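You operate a simulated robot arm through the tools that you are given. There is no shell and no other tool.

You are at the controls of a simulated robot arm. One attempt, no reset.

TASK
Hit the stop first, then plug out to the tray, pace to slow and the sign on its peg. Set down upright: teal plug.

Only the result counts: the job must be done as asked and must still hold three seconds after the hand-in. Knocking over, shifting, dropping, spilling or breaking anything else fails it.

THE ROBOT
A 6-joint arm with a three-finger gripper, fixed in place. Base frame: the origin is on the floor under the middle of its stand, x ahead of it, y to its left, z up; the work surface is at about z = 900. Readings come in mm, degrees, newtons and seconds.
It reaches about 1213 mm from its shoulder. Its first joint turns from -166.0 to 166.0 degrees. Payload 4.89 kg.
The tool frame sits at the grasp point between the pads (the TCP): z along the fingers, y along the line on which they close. The tips reach 30 mm beyond it. The gripper opens to 164 mm; its body begins 125 mm behind the TCP.
Orientation is that of the tool frame in the base frame, as a unit quaternion [x, y, z, w]. With the fingers straight down and closing along the base's y, the tool's x points along the base's -x, its y along +y and its z along -z.

THE INTERFACE
- The arm moves only by the tool send_rows. Its argument "rows" is a list that holds one entry, the list of rows, each a list of 7 numbers: the closure, from 0 (fully open) to 1 (shut), then the shift along the base's x, y, z in units of 250 mm (1.0 is 250 mm), then the turn, a rotation vector about the base's x, y, z in units of 120 degrees (1.0 is 120 degrees). In form: [[[grip, tx, ty, tz, ax, ay, az], ...]]. A call has 1 to 20 rows; each row is the pose to reach, as a shift and turn from the pose commanded when the call began. A call with a number of a shift or a turn outside -1 to 1 is refused whole. Each row takes 0.2 s and may step no farther than 50 mm and 8.6 degrees from the row before; otherwise, or with a gripper value out of range, the whole call is refused. Where a pose cannot be reached the arm comes as near as it can. A force on the tool above 90 N (or 10 N above the force at the start of the call, whichever is more), or a blocked arm, ends the call early, and 0.2 s more pass. Each finger travels about 108 mm/s and halts on what it meets, pressing with about 41 N; the grip force reading is that of the motor and also rises with nothing between the fingers. The clock runs only during rows and for 0.2 s after the last one: add rows that repeat a pose to give the fingers time. The reply holds the time, the measured pose of the TCP, the force on the tool along the base axes, the opening and the grip force, in the units named above and with some noise, with the torque about the TCP (base axes, N m) and any sound that the robot's microphone picked up, and new pictures: "pictures" is both (left out), scene, wrist or none.
- Cameras (640 x 400 px; columns grow to the right, rows downward): "scene" is fixed at [410.9, -505.4, 1475.4]; the picture's right is [0.97, -0.24, 0.00], its down [-0.09, -0.38, -0.92] and it looks along [0.22, 0.89, -0.39] (base axes); focal length 369 px, centre (320, 200). "wrist" rides on the gripper at [76, -2, -152] in the tool frame; the picture's right is [0.02, 1.00, 0.00], its down [-0.88, 0.02, -0.47] and it looks along [-0.47, 0.01, 0.88] (tool axes); focal length 247 px, centre (320, 200).
- lift_body(by): moves the trunk up (or, below 0, down) by that many mm; the arm rides with it, the base frame stays. It gives what a move gives, with no picture.
- probe_pixels(camera, pixels): for up to 12 pixels [column, row] of the newest picture of that camera ("zoom" is the newest enlarged one), the place [x, y, z] in the base frame of the surface seen there, good to about 2 mm, but the place of the scene camera against the robot may be out by one fixed shift of up to 18 mm in any direction. It takes no simulated time.
- enlarge(camera, box): a new picture of the part [left, top, right, bottom] of that camera's present view, enlarged. It takes no simulated time.
- sign_off(): hands the job in; it is judged then, once.

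Unless the task says otherwise, let go and move clear before handing in.

The tools are called after "Request:" as name(argument=value, ...) on one line, values as JSON. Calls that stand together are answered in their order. send_rows: Moves the arm, as the interface text tells. Its arguments: {"type":"object","properties":{"rows":{"type":"array","items":{"type":"array","items":{"type":"array","items":{"type":"number"}}}},"pictures":{"type":"string","enum":["both","scene","wrist","none"]}},"required":["rows"]} The other tools are called the same way: lift_body (by) moves the trunk up or down; probe_pixels (camera, pixels) gives the place of the surface under pixels of a picture; enlarge (camera, box) takes an enlarged picture of a part of a camera's view; sign_off () hands the job in.

At the start:

```text
t: 0.0
tool_pos: [301.0, 507.9, 1252.3]
tcp_rot: [0.0, 1.0, -0.001, -0.001]
wrist_force: [0.0, -0.5, -0.1]
moment: [-0.03, 0.01, 0.01]
opening: 164.0
grip_force: 0.1
trunk travel left (down, up): [-125.0, 265.0]
```

scene: 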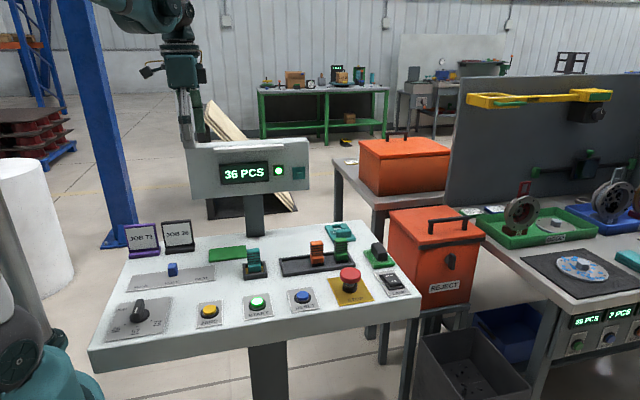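
wrist: 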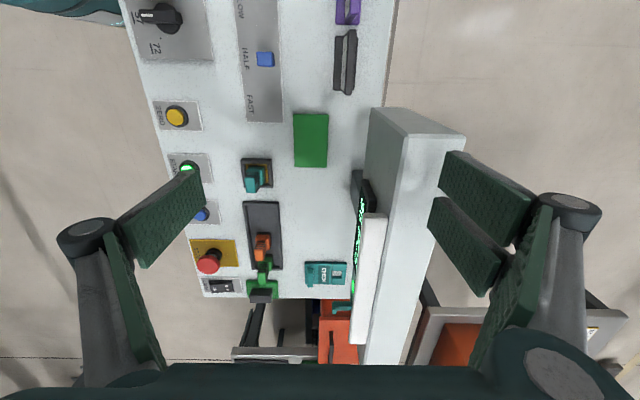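

The scene picture shows a sloped control desk with the red stop mushroom near (350,275), a blue slider near (172,269), a teal plug near (254,262), and signs at (143,238)/(177,235). I'll enlarge these areas before moving.

Request:
enlarge(camera="scene", box=[220, 210, 420, 335])

Request:
enlarge(camera="scene", box=[80, 210, 280, 335])

Request:
enlarge(camera="wrist", box=[120, 0, 440, 200])

Request:
enlarge(camera="wrist", box=[140, 140, 400, 302])

```text
3.20 times, centred on (320, 272) of scene
```

zoom: 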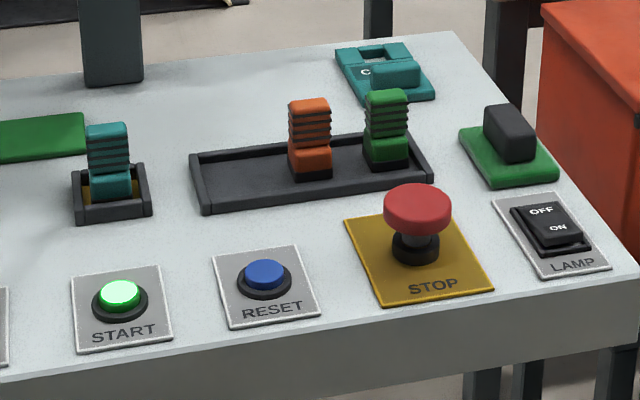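

```text
3.20 times, centred on (180, 272) of scene
```

zoom: 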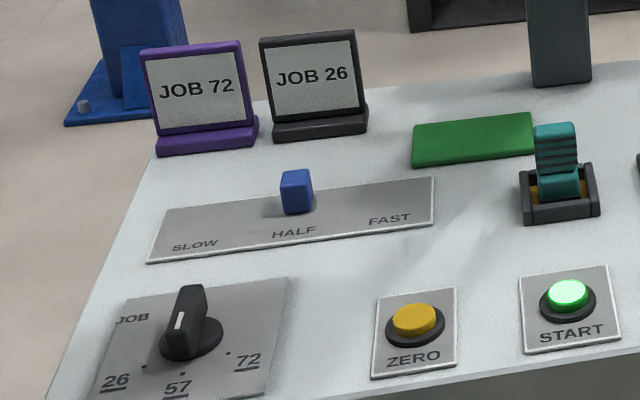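

```text
2.00 times, centred on (280, 100) of wrist
```

zoom: 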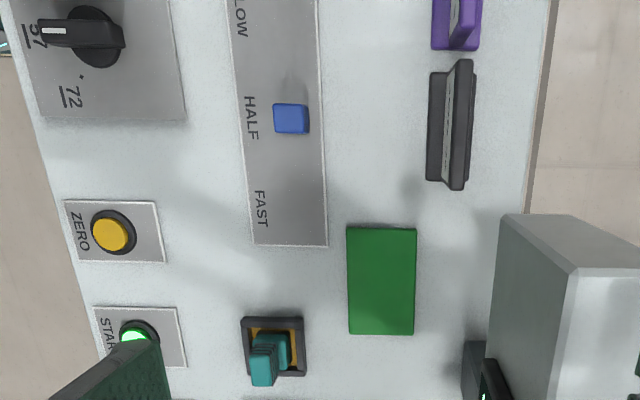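

```text
2.46 times, centred on (270, 221) of wrist
```

zoom: 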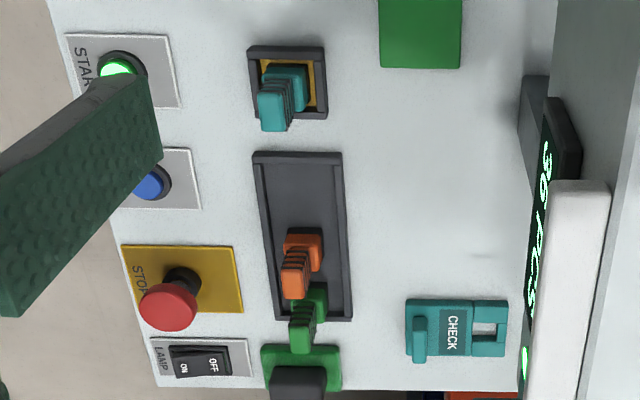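

The CHECK tag with a hand slot lies at (340,232); I need to find its peg, perhaps the teal patch at (299,172) on the display board. I'll enlarge those spots.

Request:
enlarge(camera="scene", box=[180, 125, 320, 212])

Request:
enlarge(camera="scene", box=[310, 215, 410, 278])

Request:
enlarge(camera="scene", box=[440, 60, 640, 185])

Request:
enlarge(camera="scene", box=[440, 180, 640, 305])

Request:
enlarge(camera="wrist", box=[320, 150, 480, 250])

Request:
enlarge(camera="wrist", box=[220, 180, 400, 292])

```text
4.57 times, centred on (250, 168) of scene
```

zoom: 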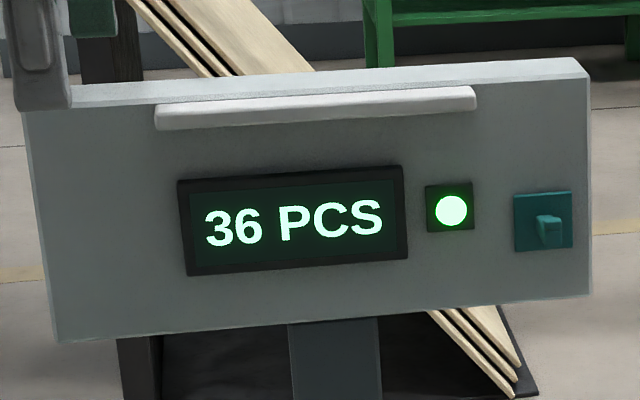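

```text
6.35 times, centred on (360, 246) of scene
```

zoom: 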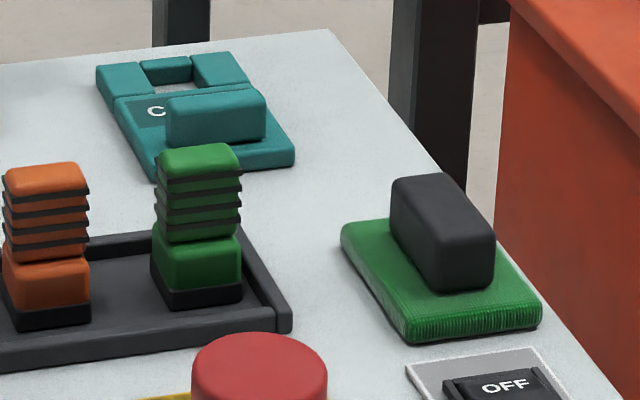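

```text
3.20 times, centred on (540, 122) of scene
```

zoom: 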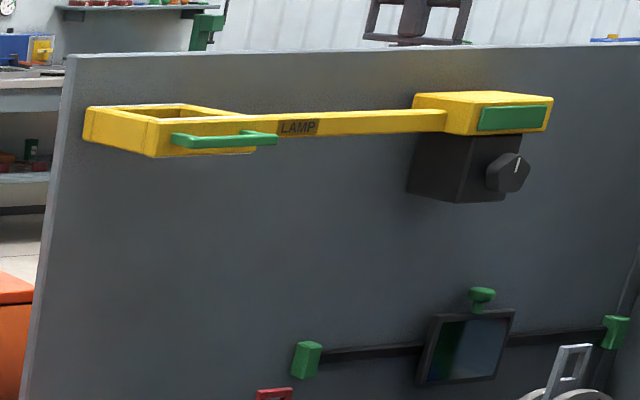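

```text
3.20 times, centred on (540, 242) of scene
```

zoom: 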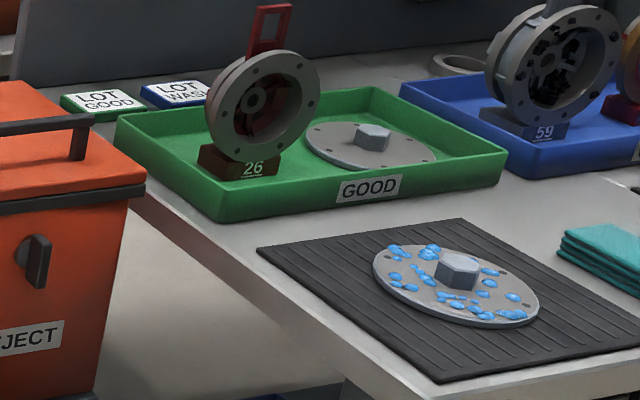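

```text
4.00 times, centred on (400, 200) of wrist
```

zoom: 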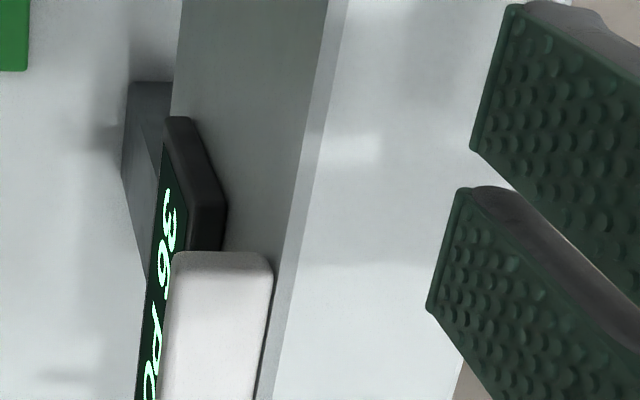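

```text
3.56 times, centred on (310, 236) of wrist
```

zoom: 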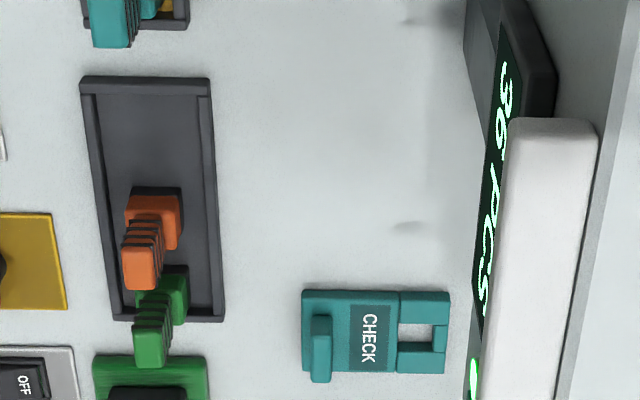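

The peg is the teal pad on the display board (zoom pixel (545,228)) and the CHECK tag lies by it on the desk. Next I'll probe key places in both cameras to get coordinates and the offset between cameras.

Request:
probe_pixels(camera="wrist", pixels=[[208, 262], [265, 59], [253, 180], [265, 175], [262, 246], [264, 268], [310, 140], [176, 117], [310, 272], [274, 274], [268, 205], [160, 17]])

Request:
probe_pixels(camera="scene", pixels=[[350, 270], [172, 265], [254, 252], [317, 243], [342, 240], [228, 250], [209, 307], [332, 232], [299, 170], [300, 175], [240, 172], [140, 303]])

```text
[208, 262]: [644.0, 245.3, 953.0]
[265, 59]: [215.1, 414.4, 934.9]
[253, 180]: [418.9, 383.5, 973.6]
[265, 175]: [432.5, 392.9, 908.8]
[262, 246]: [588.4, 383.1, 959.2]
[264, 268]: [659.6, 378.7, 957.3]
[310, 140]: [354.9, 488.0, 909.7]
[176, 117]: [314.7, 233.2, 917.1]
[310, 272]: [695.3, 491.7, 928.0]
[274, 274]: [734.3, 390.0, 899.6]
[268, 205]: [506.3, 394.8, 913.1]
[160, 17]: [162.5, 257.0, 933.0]
```

```text
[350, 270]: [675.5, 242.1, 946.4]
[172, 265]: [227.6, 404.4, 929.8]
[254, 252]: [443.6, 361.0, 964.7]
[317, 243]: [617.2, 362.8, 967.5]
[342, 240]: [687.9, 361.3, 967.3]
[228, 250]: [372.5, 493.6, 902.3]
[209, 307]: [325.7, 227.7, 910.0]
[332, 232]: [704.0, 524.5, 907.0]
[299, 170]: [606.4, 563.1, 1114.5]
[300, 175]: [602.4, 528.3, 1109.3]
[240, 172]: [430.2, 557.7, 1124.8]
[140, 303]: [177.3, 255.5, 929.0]
```

The desk top is flat at about z=900 and the stop cap sits near (655,246,953); the scene camera reads about (+12,-5,-7) off. I'll move the arm at a safe height toward the stop side for a closer look.

Request:
send_rows(rows=[[[0, 0.14, -0.12, 0, 0, 0, 0], [0, 0.28, -0.24, 0, 0, 0, 0], [0, 0.42, -0.36, 0, 0, 0, 0], [0, 0.56, -0.48, 0, 0, 0, 0], [0, 0.7, -0.6, 0, 0, 0, 0], [0, 0.84, -0.72, 0, 0, 0, 0], [0, 0.96, -0.84, 0, 0, 0, 0], [0, 0.96, -0.84, 0, 0, 0, 0]]])

```text
t: 1.8
tool_pos: [542.6, 298.2, 1253.2]
tcp_rot: [0.0, 1.0, 0.0, 0.001]
wrist_force: [-0.8, 0.1, 0.2]
moment: [-0.02, 0.06, 0.02]
opening: 163.9
grip_force: 0.0
trunk travel left (down, up): [-125.0, 265.0]
```

scene: 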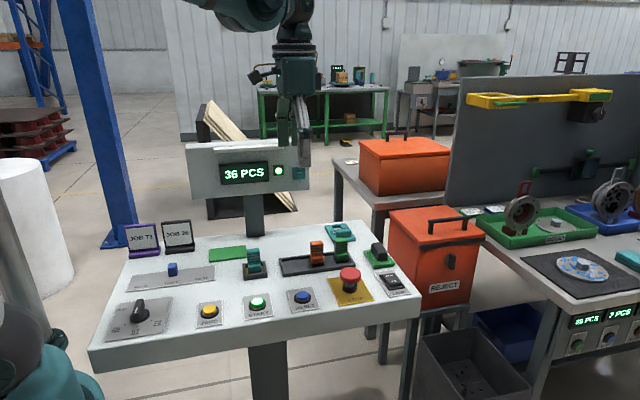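
wrist: 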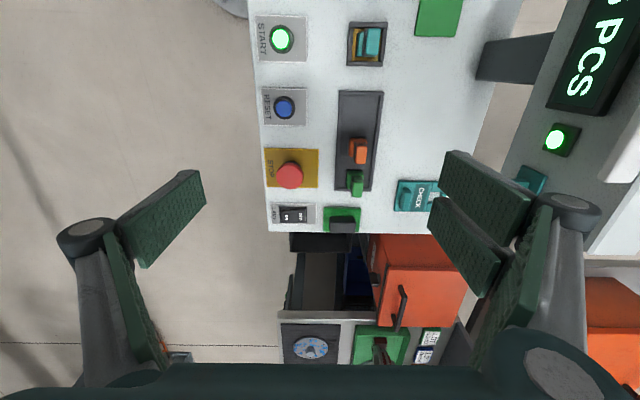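

The whole right half of the desk is now in the wrist view: stop at (289,174), sign at (417,195), socket at (366,44). I'll probe these from the wrist camera.

Request:
probe_pixels(camera="wrist", pixels=[[289, 174], [280, 174], [298, 174], [289, 165], [289, 184], [310, 160], [310, 180], [360, 151], [354, 179], [360, 110], [372, 41], [400, 140]])

Request:
enlarge(camera="wrist", box=[250, 120, 450, 245])

Request:
enlarge(camera="wrist", box=[500, 60, 640, 260])

Request:
enlarge(camera="wrist", box=[320, 10, 420, 72])

```text
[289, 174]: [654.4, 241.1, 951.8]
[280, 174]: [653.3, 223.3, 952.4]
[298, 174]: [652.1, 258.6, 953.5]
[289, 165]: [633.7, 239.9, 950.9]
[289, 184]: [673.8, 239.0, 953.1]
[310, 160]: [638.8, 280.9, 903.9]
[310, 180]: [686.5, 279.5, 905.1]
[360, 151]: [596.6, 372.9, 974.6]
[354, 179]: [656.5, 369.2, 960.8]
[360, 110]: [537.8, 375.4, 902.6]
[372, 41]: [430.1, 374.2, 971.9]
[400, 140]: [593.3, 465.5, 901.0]
```

```text
3.20 times, centred on (350, 182) of wrist
```

zoom: 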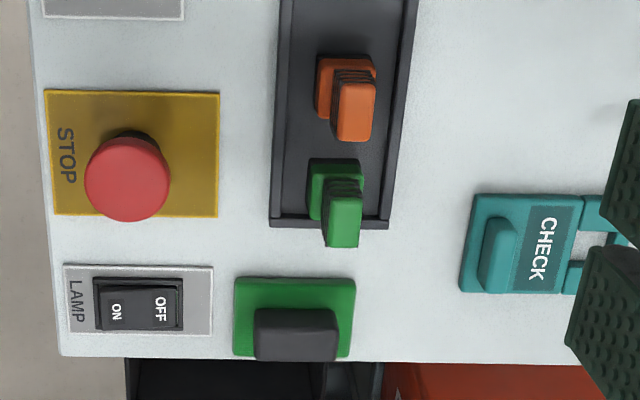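

```text
2.00 times, centred on (570, 160) of wrist
```

zoom: 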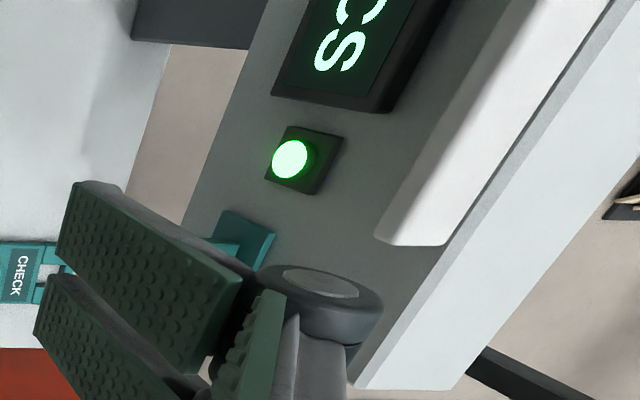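

```text
6.40 times, centred on (370, 41) of wrist
```

zoom: 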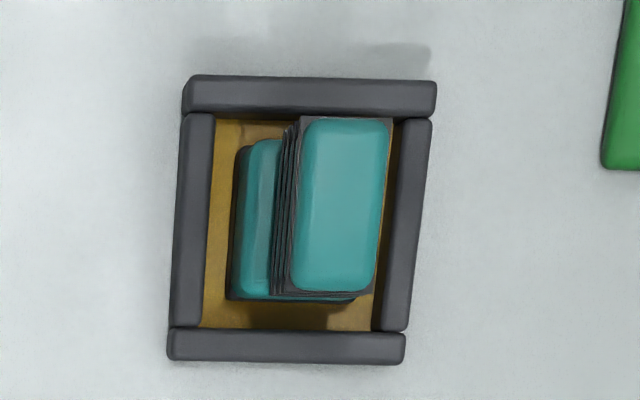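

The stop cap is centred at about (654,241) with its top at z≈953. I'll close the fingers and go to just above it.

Request:
send_rows(rows=[[[1, 0.074, -0.038, -0.13, 0, 0, 0], [1, 0.15, -0.076, -0.27, 0, 0, 0], [1, 0.223, -0.114, -0.4, 0, 0, 0], [1, 0.297, -0.152, -0.54, 0, 0, 0], [1, 0.37, -0.19, -0.67, 0, 0, 0], [1, 0.446, -0.229, -0.8, 0, 0, 0], [1, 0.446, -0.229, -0.8, 0, 0, 0], [1, 0.446, -0.229, -0.8, 0, 0, 0]]])

```text
t: 3.6
tool_pos: [653.0, 239.4, 1052.7]
tcp_rot: [0.0, 1.0, 0.0, 0.0]
wrist_force: [0.0, -0.4, 0.1]
moment: [-0.03, 0.04, 0.04]
opening: 0.1
grip_force: 40.2
trunk travel left (down, up): [-125.0, 265.0]
```

scene: 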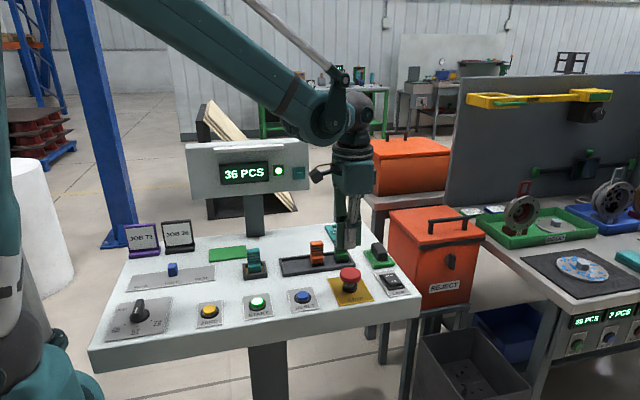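
wrist: 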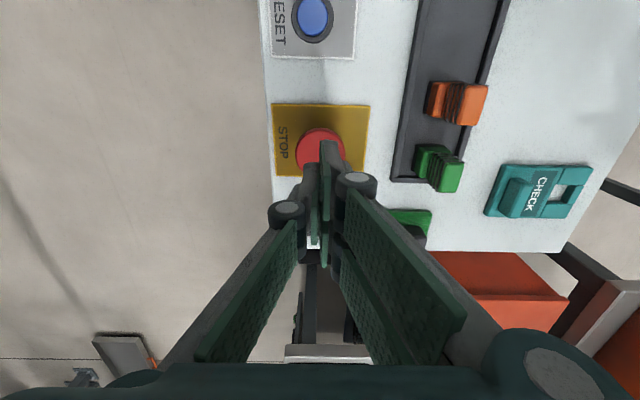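

The closed tips hang right above the stop cap at (320,150). I'll press down in small steps and watch the force.

Request:
send_rows(rows=[[[1, 0, 0.004, -0.13, 0, 0, 0], [1, 0, 0.004, -0.23, 0, 0, 0], [1, 0, 0.004, -0.26, 0, 0, 0], [1, 0, 0.004, -0.275, 0, 0, 0], [1, 0, 0.004, -0.29, 0, 0, 0], [1, 0, 0.004, -0.3, 0, 0, 0], [1, 0, 0.004, -0.31, 0, 0, 0], [1, 0, 0.004, -0.32, 0, 0, 0]]])

```text
t: 5.4
tool_pos: [653.4, 241.0, 974.3]
tcp_rot: [0.001, 1.0, 0.0, 0.0]
wrist_force: [0.8, -0.4, 1.6]
moment: [0.01, -0.04, 0.01]
opening: 6.2
grip_force: 44.9
trunk travel left (down, up): [-125.0, 265.0]
```

scene: 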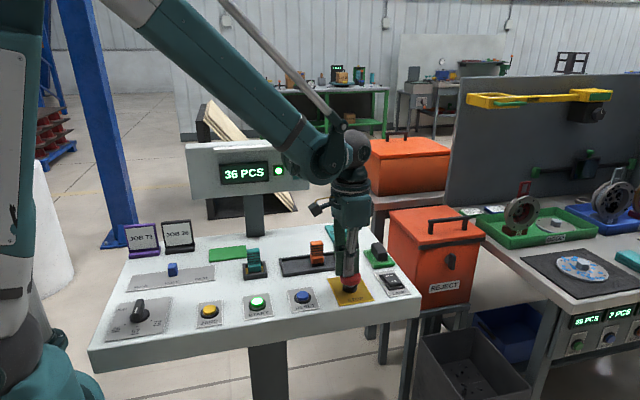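
wrist: 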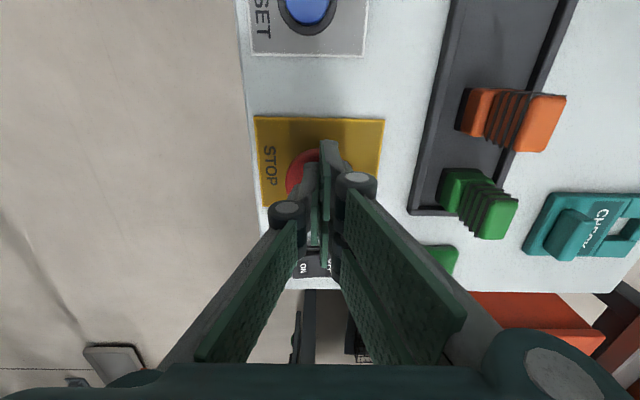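

There is light contact (the opening went to 6.2 mm) but almost no force so far and no click. I'll press further in small steps.

Request:
send_rows(rows=[[[1, 0, 0, -0.012, 0, 0, 0], [1, 0, 0, -0.024, 0, 0, 0], [1, 0, 0, -0.036, 0, 0, 0], [1, 0, 0, -0.048, 0, 0, 0]]])

```text
t: 6.6
tool_pos: [651.2, 240.5, 965.6]
tcp_rot: [0.0, 1.0, 0.0, 0.002]
wrist_force: [-5.2, -2.3, 71.2]
moment: [0.02, 0.3, 0.03]
opening: 5.8
grip_force: 44.8
trunk travel left (down, up): [-125.0, 265.0]
stopped in row 4: the force on the tool passed its limit at 93 N (the readings are from after the stop); the commanded pose is now the measured one
```

scene: 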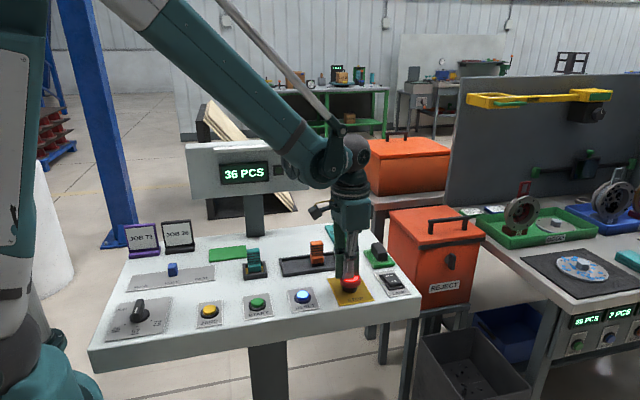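
wrist: 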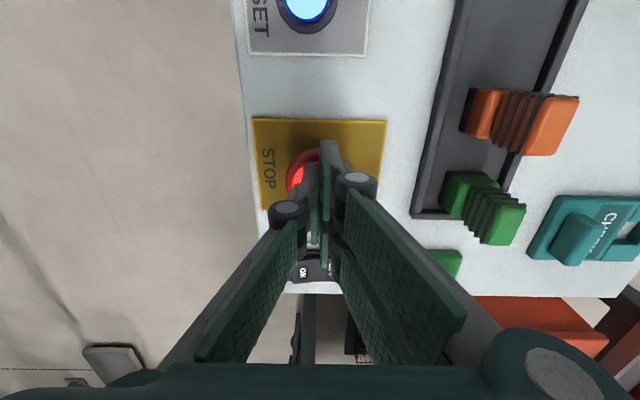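

The stop worked: START went dark, RESET lit blue and the display's green lamp went out. I'll lift straight up.

Request:
send_rows(rows=[[[1, 0, 0, 0.1, 0, 0, 0], [1, 0, 0, 0.28, 0, 0, 0], [1, 0, 0, 0.46, 0, 0, 0], [1, 0, 0, 0.64, 0, 0, 0], [1, 0, 0, 0.82, 0, 0, 0], [0.5, 0, 0, 0.94, 0, 0, 0], [0, 0, 0, 0.94, 0, 0, 0], [0, 0, 0, 0.94, 0, 0, 0]]])

```text
t: 8.4
tool_pos: [654.9, 240.7, 1198.2]
tcp_rot: [-0.001, 1.0, 0.0, -0.001]
wrist_force: [-0.4, 1.0, -0.1]
moment: [0.06, -0.03, 0.0]
opening: 161.3
grip_force: 0.2
trunk travel left (down, up): [-125.0, 265.0]
```

scene: 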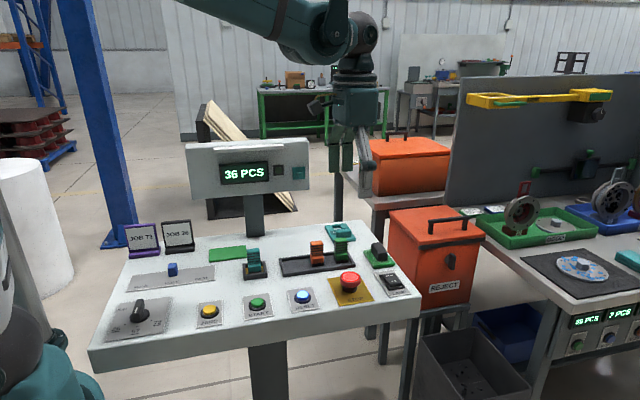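
wrist: 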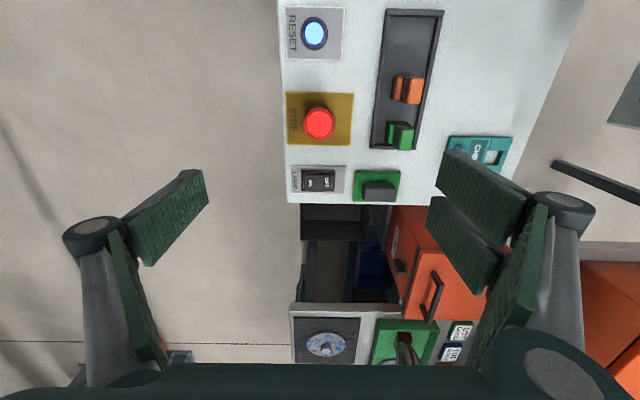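

The stop stays latched and lit red at (319,122). I'll move left to look at the teal plug's socket and the tray from closer.

Request:
send_rows(rows=[[[0, -0.16, 0.08, 0, 0, 0, 0], [0, -0.32, 0.16, 0, 0, 0, 0], [0, -0.48, 0.24, 0, 0, 0, 0], [0, -0.64, 0.32, 0, 0, 0, 0], [0, -0.8, 0.4, -0.05, 0, 0, 0], [0, -0.95, 0.48, -0.1, 0, 0, 0], [0, -1.0, 0.56, -0.2, 0, 0, 0], [0, -1.0, 0.56, -0.2, 0, 0, 0]]])

```text
t: 10.2
tool_pos: [403.2, 380.7, 1148.9]
tcp_rot: [0.0, 1.0, 0.0, 0.001]
wrist_force: [0.6, -0.5, -0.8]
moment: [0.07, -0.07, -0.02]
opening: 164.0
grip_force: 0.0
trunk travel left (down, up): [-125.0, 265.0]
```

scene: 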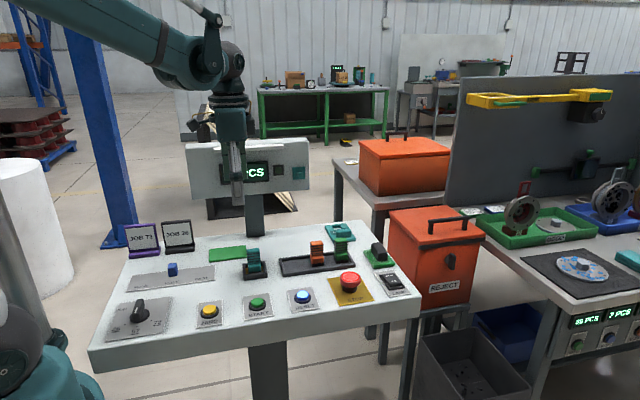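
wrist: 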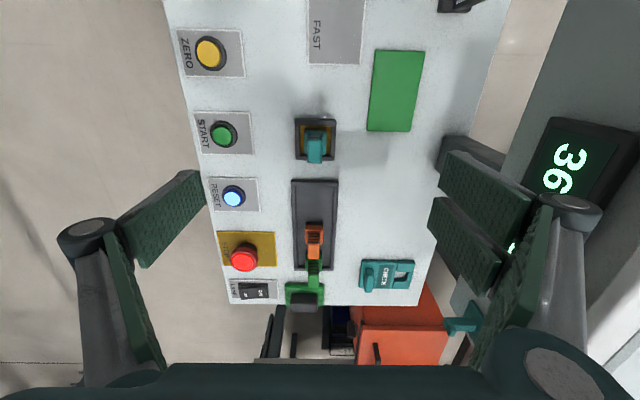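

The teal plug is at (316,145) in its socket, and the tray has free room at (315,205). I'll enlarge and probe plug, socket and tray.

Request:
enlarge(camera="wrist", box=[280, 105, 360, 155])

Request:
probe_pixels(camera="wrist", pixels=[[316, 160], [316, 148], [307, 160], [325, 160], [316, 135], [297, 120], [333, 120], [297, 160], [335, 160], [315, 122], [310, 215], [302, 190]])

Request:
probe_pixels(camera="wrist", pixels=[[293, 182], [337, 182], [293, 266], [335, 266], [300, 183], [331, 183], [302, 225], [328, 215], [311, 230], [313, 255], [375, 275], [400, 275]])

```text
8.00 times, centred on (320, 130) of wrist
```

zoom: 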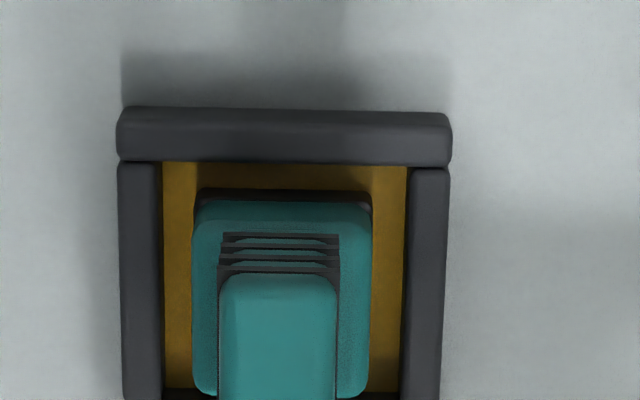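

```text
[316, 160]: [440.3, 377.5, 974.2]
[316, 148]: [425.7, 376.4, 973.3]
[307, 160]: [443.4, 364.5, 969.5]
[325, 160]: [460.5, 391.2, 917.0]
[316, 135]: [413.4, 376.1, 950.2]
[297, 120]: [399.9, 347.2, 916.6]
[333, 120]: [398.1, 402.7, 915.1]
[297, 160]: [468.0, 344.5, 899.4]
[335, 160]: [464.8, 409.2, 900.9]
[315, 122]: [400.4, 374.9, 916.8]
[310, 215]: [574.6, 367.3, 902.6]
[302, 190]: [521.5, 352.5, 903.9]
```

```text
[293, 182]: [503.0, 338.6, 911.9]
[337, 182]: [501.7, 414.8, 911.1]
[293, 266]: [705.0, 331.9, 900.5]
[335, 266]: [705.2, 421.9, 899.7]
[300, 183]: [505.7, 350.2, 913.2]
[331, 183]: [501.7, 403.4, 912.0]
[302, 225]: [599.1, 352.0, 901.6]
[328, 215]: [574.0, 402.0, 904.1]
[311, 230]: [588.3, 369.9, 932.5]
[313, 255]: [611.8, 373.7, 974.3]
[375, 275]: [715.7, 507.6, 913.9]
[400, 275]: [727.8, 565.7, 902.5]
```

The plug's ribbed handle top is at (432,377,974), about 20 mm wide in y. I'll probe my own fingertips to learn the finger layout and look at the orange/green plugs for the plug's shape.

Request:
probe_pixels(camera="wrist", pixels=[[450, 155], [444, 186], [432, 200], [432, 222], [186, 173], [203, 173], [203, 200], [140, 235], [150, 262], [480, 165], [470, 215], [490, 290]])

Request:
enlarge(camera="wrist", box=[400, 140, 560, 300])

Request:
enlarge(camera="scene", box=[230, 225, 310, 275])

Request:
enlarge(camera="scene", box=[300, 220, 380, 285])

```text
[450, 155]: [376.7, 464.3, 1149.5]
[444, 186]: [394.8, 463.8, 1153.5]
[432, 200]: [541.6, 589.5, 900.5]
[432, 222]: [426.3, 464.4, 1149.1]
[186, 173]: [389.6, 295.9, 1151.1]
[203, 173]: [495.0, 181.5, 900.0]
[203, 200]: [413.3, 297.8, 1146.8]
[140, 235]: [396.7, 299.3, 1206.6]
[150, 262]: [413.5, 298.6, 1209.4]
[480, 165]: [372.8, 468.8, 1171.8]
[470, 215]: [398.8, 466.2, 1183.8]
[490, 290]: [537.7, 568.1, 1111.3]
```

```text
2.50 times, centred on (480, 220) of wrist
```

zoom: 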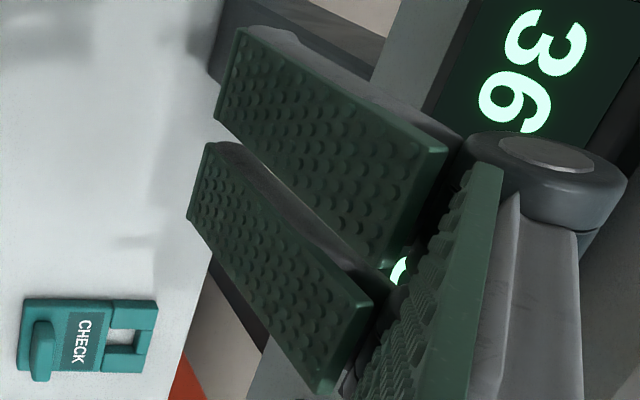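

```text
8.00 times, centred on (270, 250) of scene
```

zoom: 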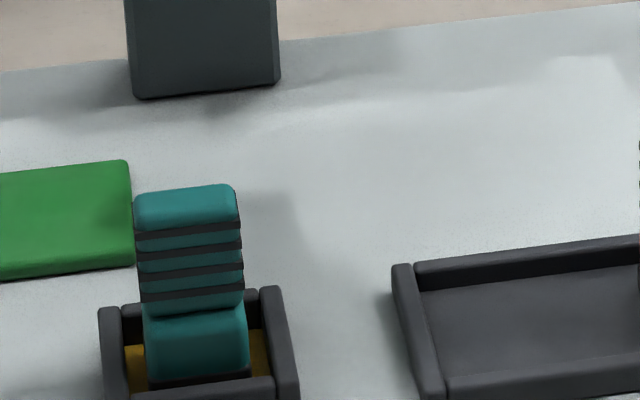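

```text
6.15 times, centred on (340, 252) of scene
```

zoom: 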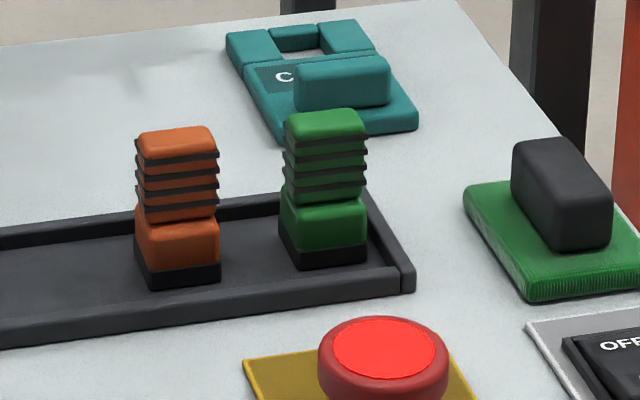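

Probing my fingers shows pads parallel, tips at about TCP height when wide open, with the two-finger side spanning about x ±26 mm. Next I'll probe the orange plug in the zoom for heights, and where the sign and its block are.

Request:
probe_pixels(camera="zoom", pixels=[[178, 150], [175, 185], [178, 212], [178, 232], [178, 262], [180, 275], [180, 295], [150, 170], [215, 170], [340, 65], [340, 85], [340, 110]])

Request:
probe_pixels(camera="zoom", pixels=[[245, 45], [345, 35], [300, 55], [265, 120], [405, 115], [300, 90], [385, 80], [275, 40], [295, 50], [315, 47], [300, 42], [410, 130]])

```text
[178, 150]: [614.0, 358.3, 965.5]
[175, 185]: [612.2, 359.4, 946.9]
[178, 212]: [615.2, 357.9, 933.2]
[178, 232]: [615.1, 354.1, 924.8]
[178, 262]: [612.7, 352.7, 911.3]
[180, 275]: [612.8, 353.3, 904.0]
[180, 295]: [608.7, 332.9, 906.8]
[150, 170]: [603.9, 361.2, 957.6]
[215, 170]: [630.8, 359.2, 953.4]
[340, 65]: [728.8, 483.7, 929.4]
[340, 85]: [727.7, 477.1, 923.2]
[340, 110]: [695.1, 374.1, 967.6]
```

```text
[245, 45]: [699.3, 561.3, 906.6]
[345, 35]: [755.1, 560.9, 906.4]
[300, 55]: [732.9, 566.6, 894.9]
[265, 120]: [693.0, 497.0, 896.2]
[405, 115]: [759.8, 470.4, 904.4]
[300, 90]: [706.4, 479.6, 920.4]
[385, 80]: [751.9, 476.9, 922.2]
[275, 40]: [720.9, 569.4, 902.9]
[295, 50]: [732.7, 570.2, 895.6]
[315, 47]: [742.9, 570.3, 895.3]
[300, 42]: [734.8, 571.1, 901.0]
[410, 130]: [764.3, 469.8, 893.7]
```

The plug handle spans about z 937–974 and the body below it is wider (±15 mm). I'll partly close and go to hover above the plug at (432,377).

Request:
send_rows(rows=[[[0.5, 0.058, -0.008, -0.15, 0, 0, 0], [0.55, 0.116, -0.016, -0.3, 0, 0, 0], [0.55, 0.116, -0.016, -0.44, 0, 0, 0], [0.55, 0.116, -0.016, -0.44, 0, 0, 0]]])

```text
t: 11.2
tool_pos: [432.3, 378.6, 1035.6]
tcp_rot: [0.001, 1.0, 0.0, 0.001]
wrist_force: [-0.1, -0.2, 0.0]
moment: [-0.04, 0.07, 0.01]
opening: 74.0
grip_force: 0.0
trunk travel left (down, up): [-125.0, 265.0]
```

scene: 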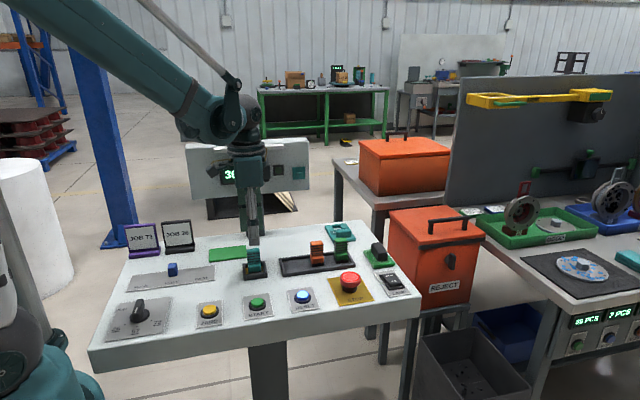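
wrist: 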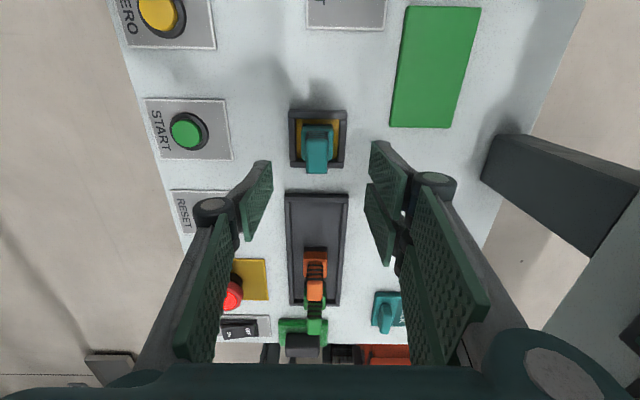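

Request:
probe_pixels(camera="wrist", pixels=[[316, 168], [308, 168], [326, 168], [316, 150], [316, 142], [298, 155], [336, 150], [270, 175], [374, 150], [368, 195], [388, 192], [318, 122]])

Request:
enlarge(camera="wrist", box=[270, 95, 370, 190])

```text
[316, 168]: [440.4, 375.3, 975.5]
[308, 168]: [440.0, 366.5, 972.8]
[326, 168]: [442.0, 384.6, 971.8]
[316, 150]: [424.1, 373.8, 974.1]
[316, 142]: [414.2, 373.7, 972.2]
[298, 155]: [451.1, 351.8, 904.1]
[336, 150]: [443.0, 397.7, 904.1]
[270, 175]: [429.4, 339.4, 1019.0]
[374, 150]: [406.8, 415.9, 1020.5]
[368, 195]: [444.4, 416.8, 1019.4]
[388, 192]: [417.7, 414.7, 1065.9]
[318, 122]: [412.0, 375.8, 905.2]
```

```text
4.21 times, centred on (320, 142) of wrist
```

zoom: 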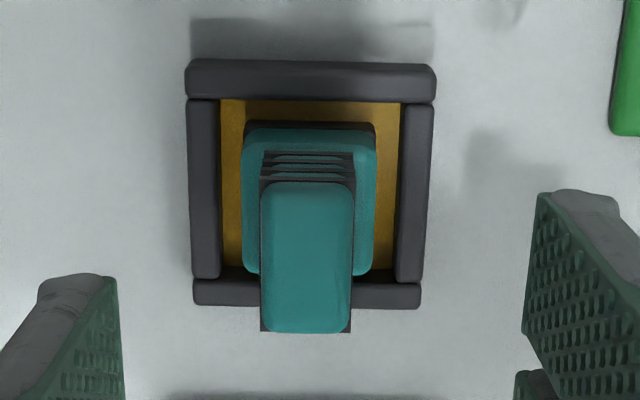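

The handle is centred at about (430,375.5), from x 412 to 447, and the socket floor is at z≈904. I'll descend to TCP z≈974 and close on the handle.

Request:
send_rows(rows=[[[0.55, -0.008, -0.01, -0.12, 0, 0, 0], [0.55, -0.008, -0.01, -0.246, 0, 0, 0], [0.55, -0.008, -0.01, -0.246, 0, 0, 0], [1, -0.008, -0.01, -0.246, 0, 0, 0], [1, -0.008, -0.01, -0.246, 0, 0, 0], [1, -0.008, -0.01, -0.246, 0, 0, 0], [1, -0.008, -0.01, -0.246, 0, 0, 0]]])

```text
t: 12.8
tool_pos: [431.1, 375.5, 977.0]
tcp_rot: [0.0, 1.0, 0.0, 0.001]
wrist_force: [0.4, 0.1, 0.2]
moment: [-0.01, -0.02, -0.02]
opening: 19.4
grip_force: 41.1
trunk travel left (down, up): [-125.0, 265.0]
```

scene: 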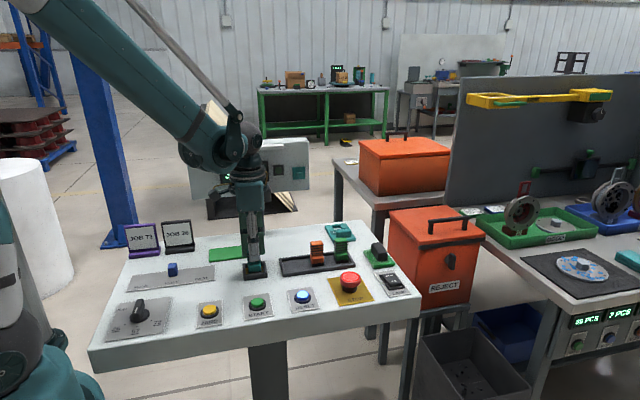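
wrist: 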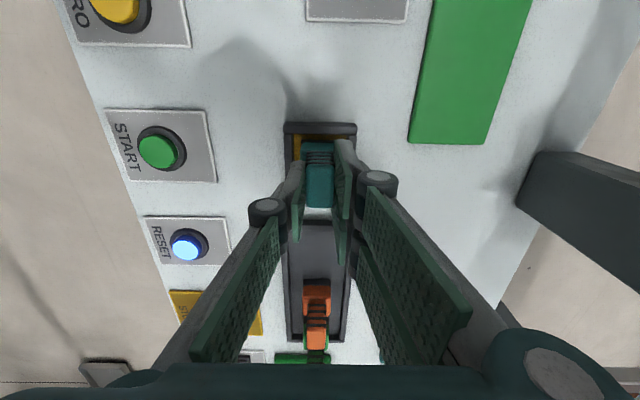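

The fingers hold the handle (opening 19.4 mm, 41 N). I'll pull the plug straight up.

Request:
send_rows(rows=[[[1, 0, 0, 0.02, 0, 0, 0], [1, 0, 0, 0.05, 0, 0, 0], [1, 0, 0, 0.1, 0, 0, 0], [1, 0, 0, 0.18, 0, 0, 0], [1, 0, 0, 0.28, 0, 0, 0], [1, 0, 0, 0.28, 0, 0, 0]]])

```text
t: 14.2
tool_pos: [431.3, 375.5, 1045.8]
tcp_rot: [0.0, 1.0, 0.0, 0.002]
wrist_force: [0.4, -0.7, 0.1]
moment: [0.0, 0.01, -0.01]
opening: 19.1
grip_force: 41.8
trunk travel left (down, up): [-125.0, 265.0]
```

scene: 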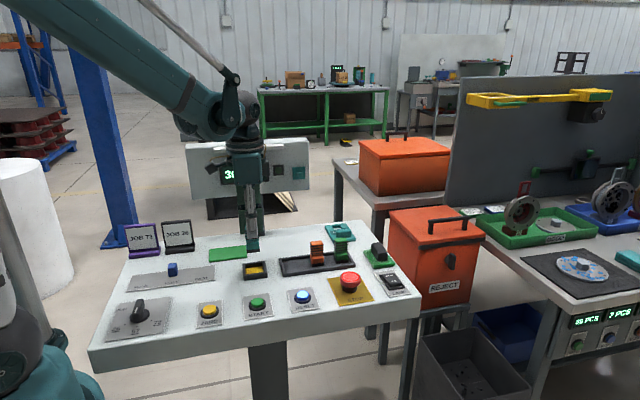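
wrist: 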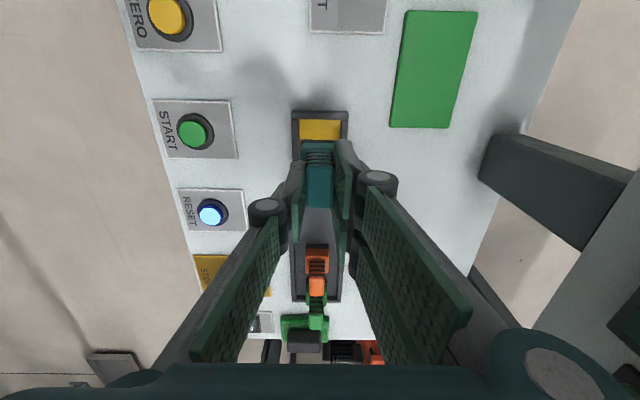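

The plug is out of its socket (yellow floor showing at (319,130)). I'll carry it along x to the free part of the tray at about (543,376) and hover.

Request:
send_rows(rows=[[[1, 0.12, 0, 0, 0, 0, 0], [1, 0.25, 0.002, 0, 0, 0, 0], [1, 0.38, 0.004, 0, 0, 0, 0], [1, 0.448, 0.004, 0, 0, 0, 0], [1, 0.448, 0.004, -0.12, 0, 0, 0], [1, 0.448, 0.004, -0.12, 0, 0, 0]]])

```text
t: 15.6
tool_pos: [542.5, 375.9, 1015.6]
tcp_rot: [0.001, 1.0, 0.0, 0.001]
wrist_force: [0.6, -0.3, -1.0]
moment: [-0.01, 0.04, 0.01]
opening: 19.1
grip_force: 41.3
trunk travel left (down, up): [-125.0, 265.0]
```

scene: 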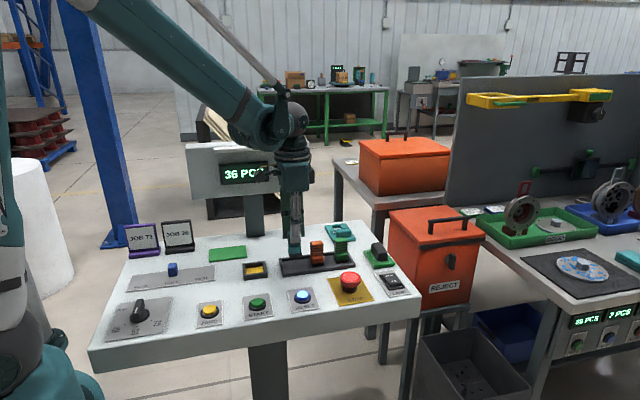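
wrist: 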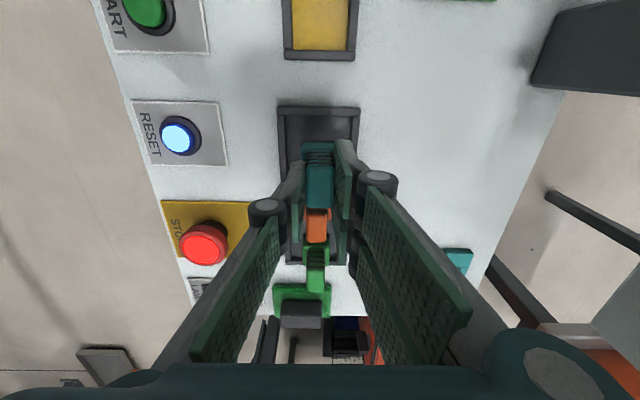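

The plug hovers over the tray's free section. I'll check closely from the scene view before lowering.

Request:
enlarge(camera="scene", box=[260, 200, 370, 280])

Request:
enlarge(camera="wrist", box=[260, 90, 380, 280])

```text
5.00 times, centred on (315, 240) of scene
```

zoom: 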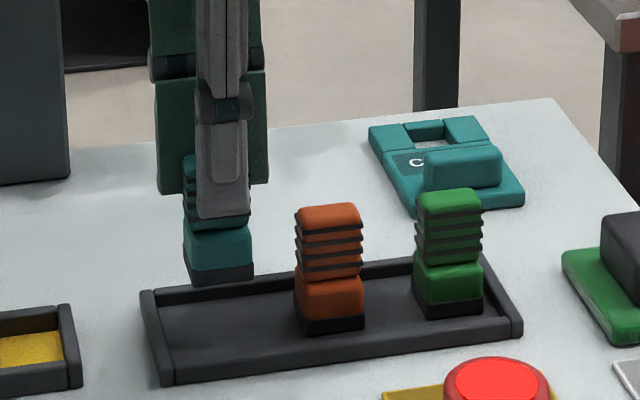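

```text
2.11 times, centred on (320, 185) of wrist
```

zoom: 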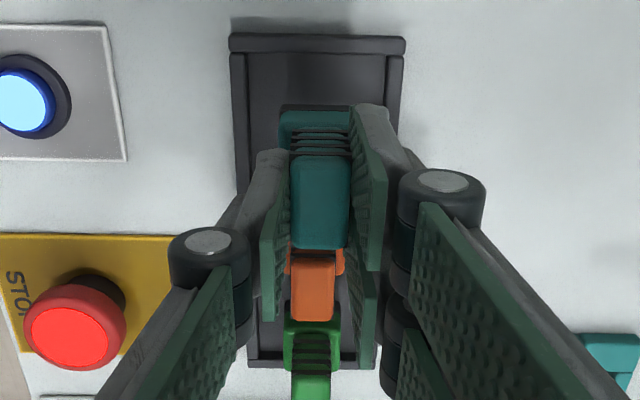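

Alignment is fine with clear space to the orange plug. I'll lower it to the tray floor slowly.

Request:
send_rows(rows=[[[1, 0, 0, -0.08, 0, 0, 0], [1, 0, 0, -0.135, 0, 0, 0], [1, 0, 0, -0.15, 0, 0, 0], [1, 0, 0, -0.158, 0, 0, 0], [1, 0, 0, -0.164, 0, 0, 0], [1, 0, 0, -0.164, 0, 0, 0]]])

```text
t: 17.0
tool_pos: [543.4, 375.8, 975.5]
tcp_rot: [0.001, 1.0, 0.0, 0.002]
wrist_force: [6.5, 3.3, 38.0]
moment: [0.13, -0.25, -0.04]
opening: 19.2
grip_force: 41.1
trunk travel left (down, up): [-125.0, 265.0]
```

scene: 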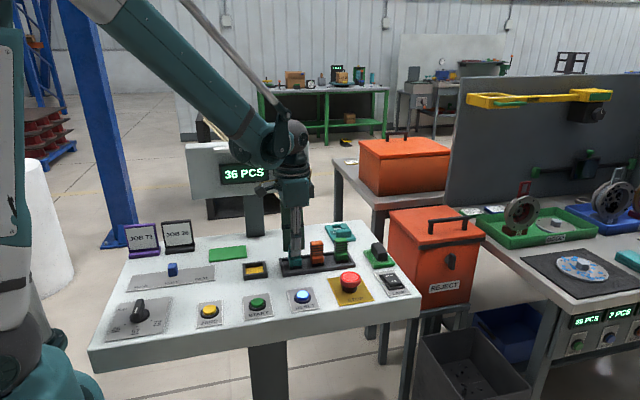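
wrist: 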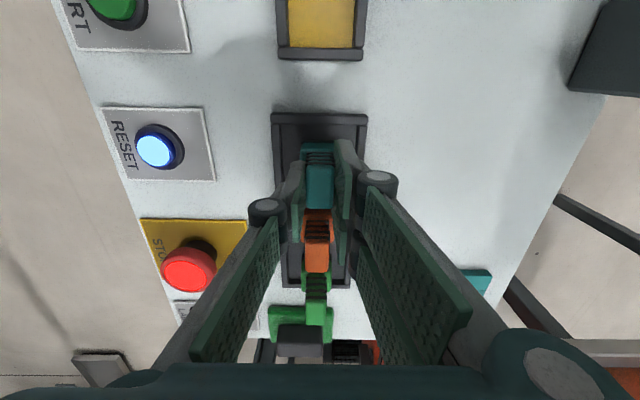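

The plug touches the tray floor (38 N up). I'll ease up 1 mm, open to about 74 mm and lift clear.

Request:
send_rows(rows=[[[1, 0, 0, 0.004, 0, 0, 0], [0.85, 0, 0, 0.004, 0, 0, 0], [0.7, 0, 0, 0.004, 0, 0, 0], [0.55, 0, 0, 0.004, 0, 0, 0], [0.55, 0, 0, 0.004, 0, 0, 0], [0.55, 0, 0, 0.1, 0, 0, 0], [0.55, 0, 0, 0.28, 0, 0, 0], [0.55, 0, 0, 0.46, 0, 0, 0], [0.55, 0, 0, 0.64, 0, 0, 0], [0.55, 0, 0, 0.64, 0, 0, 0]]])

```text
t: 19.2
tool_pos: [544.2, 375.7, 1134.3]
tcp_rot: [0.001, 1.0, 0.001, 0.0]
wrist_force: [-0.8, 0.2, -0.1]
moment: [0.06, -0.08, -0.01]
opening: 74.0
grip_force: 0.1
trunk travel left (down, up): [-125.0, 265.0]
```

scene: 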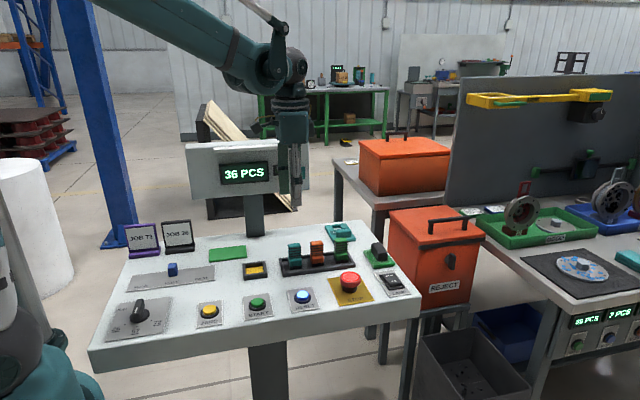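
wrist: 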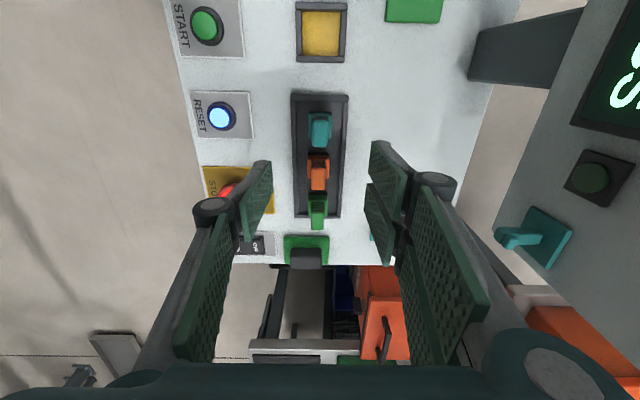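

The teal plug stands upright in the tray next to the orange one. The peg is visible now at (525,237), so I'll study it and the board.

Request:
enlarge(camera="wrist", box=[470, 180, 630, 290])

Request:
probe_pixels(camera="wrist", pixels=[[500, 237], [510, 237], [520, 240], [535, 238], [533, 209], [568, 231], [551, 265], [530, 235], [500, 245], [512, 248], [560, 210], [590, 250]])

Request:
probe_pixels(camera="scene", pixels=[[290, 246], [294, 250], [300, 178], [333, 226], [350, 281], [254, 270]])

```text
3.64 times, centred on (550, 235) of wrist
```

zoom: 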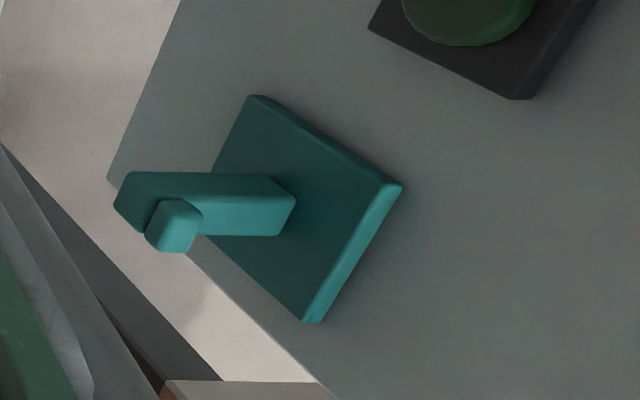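

```text
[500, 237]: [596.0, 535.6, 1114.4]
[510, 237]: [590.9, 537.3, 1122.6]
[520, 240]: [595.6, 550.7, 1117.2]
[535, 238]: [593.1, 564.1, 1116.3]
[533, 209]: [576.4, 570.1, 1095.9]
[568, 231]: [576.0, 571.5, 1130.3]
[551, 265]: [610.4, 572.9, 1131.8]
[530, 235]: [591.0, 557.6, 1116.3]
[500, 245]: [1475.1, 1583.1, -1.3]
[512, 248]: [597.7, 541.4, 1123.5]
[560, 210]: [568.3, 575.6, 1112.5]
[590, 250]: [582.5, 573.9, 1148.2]
```

```text
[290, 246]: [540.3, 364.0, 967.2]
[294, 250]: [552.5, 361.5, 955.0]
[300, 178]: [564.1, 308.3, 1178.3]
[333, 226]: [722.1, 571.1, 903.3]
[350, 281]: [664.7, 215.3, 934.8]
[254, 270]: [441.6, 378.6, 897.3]
```

The peg is a horizontal bar at x≈594, reaching from y≈571 out to y≈535 with an upturned lip (top z≈1124). I'll close the gripper and move for a close view of the sign.

Request:
send_rows(rows=[[[1, 0.1, 0, 0, 0, 0, 0], [1, 0.25, 0.05, 0, 0, 0, 0], [1, 0.4, 0.08, -0.06, 0, 0, 0], [1, 0.424, 0.08, -0.14, 0, 0, 0], [1, 0.424, 0.08, -0.14, 0, 0, 0]]])

```text
t: 20.4
tool_pos: [649.3, 397.3, 1097.4]
tcp_rot: [0.001, 1.0, 0.0, 0.001]
wrist_force: [0.6, -0.3, -1.6]
moment: [-0.01, 0.11, -0.02]
opening: 0.1
grip_force: 41.5
trunk travel left (down, up): [-125.0, 265.0]
```

scene: 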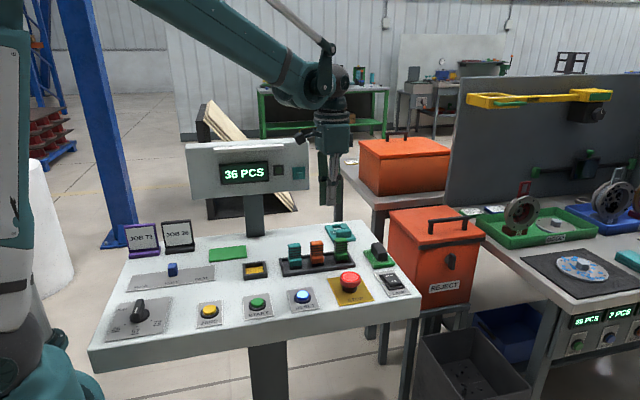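
wrist: 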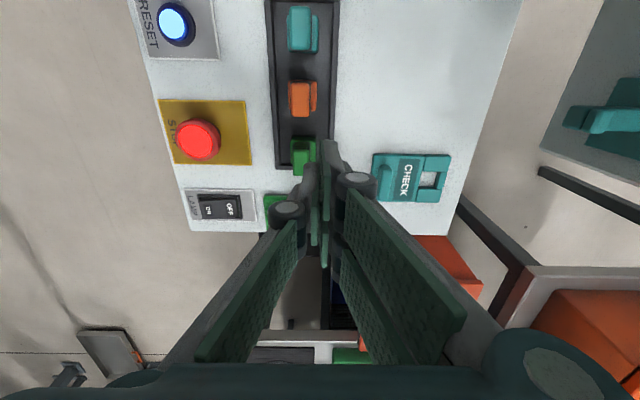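

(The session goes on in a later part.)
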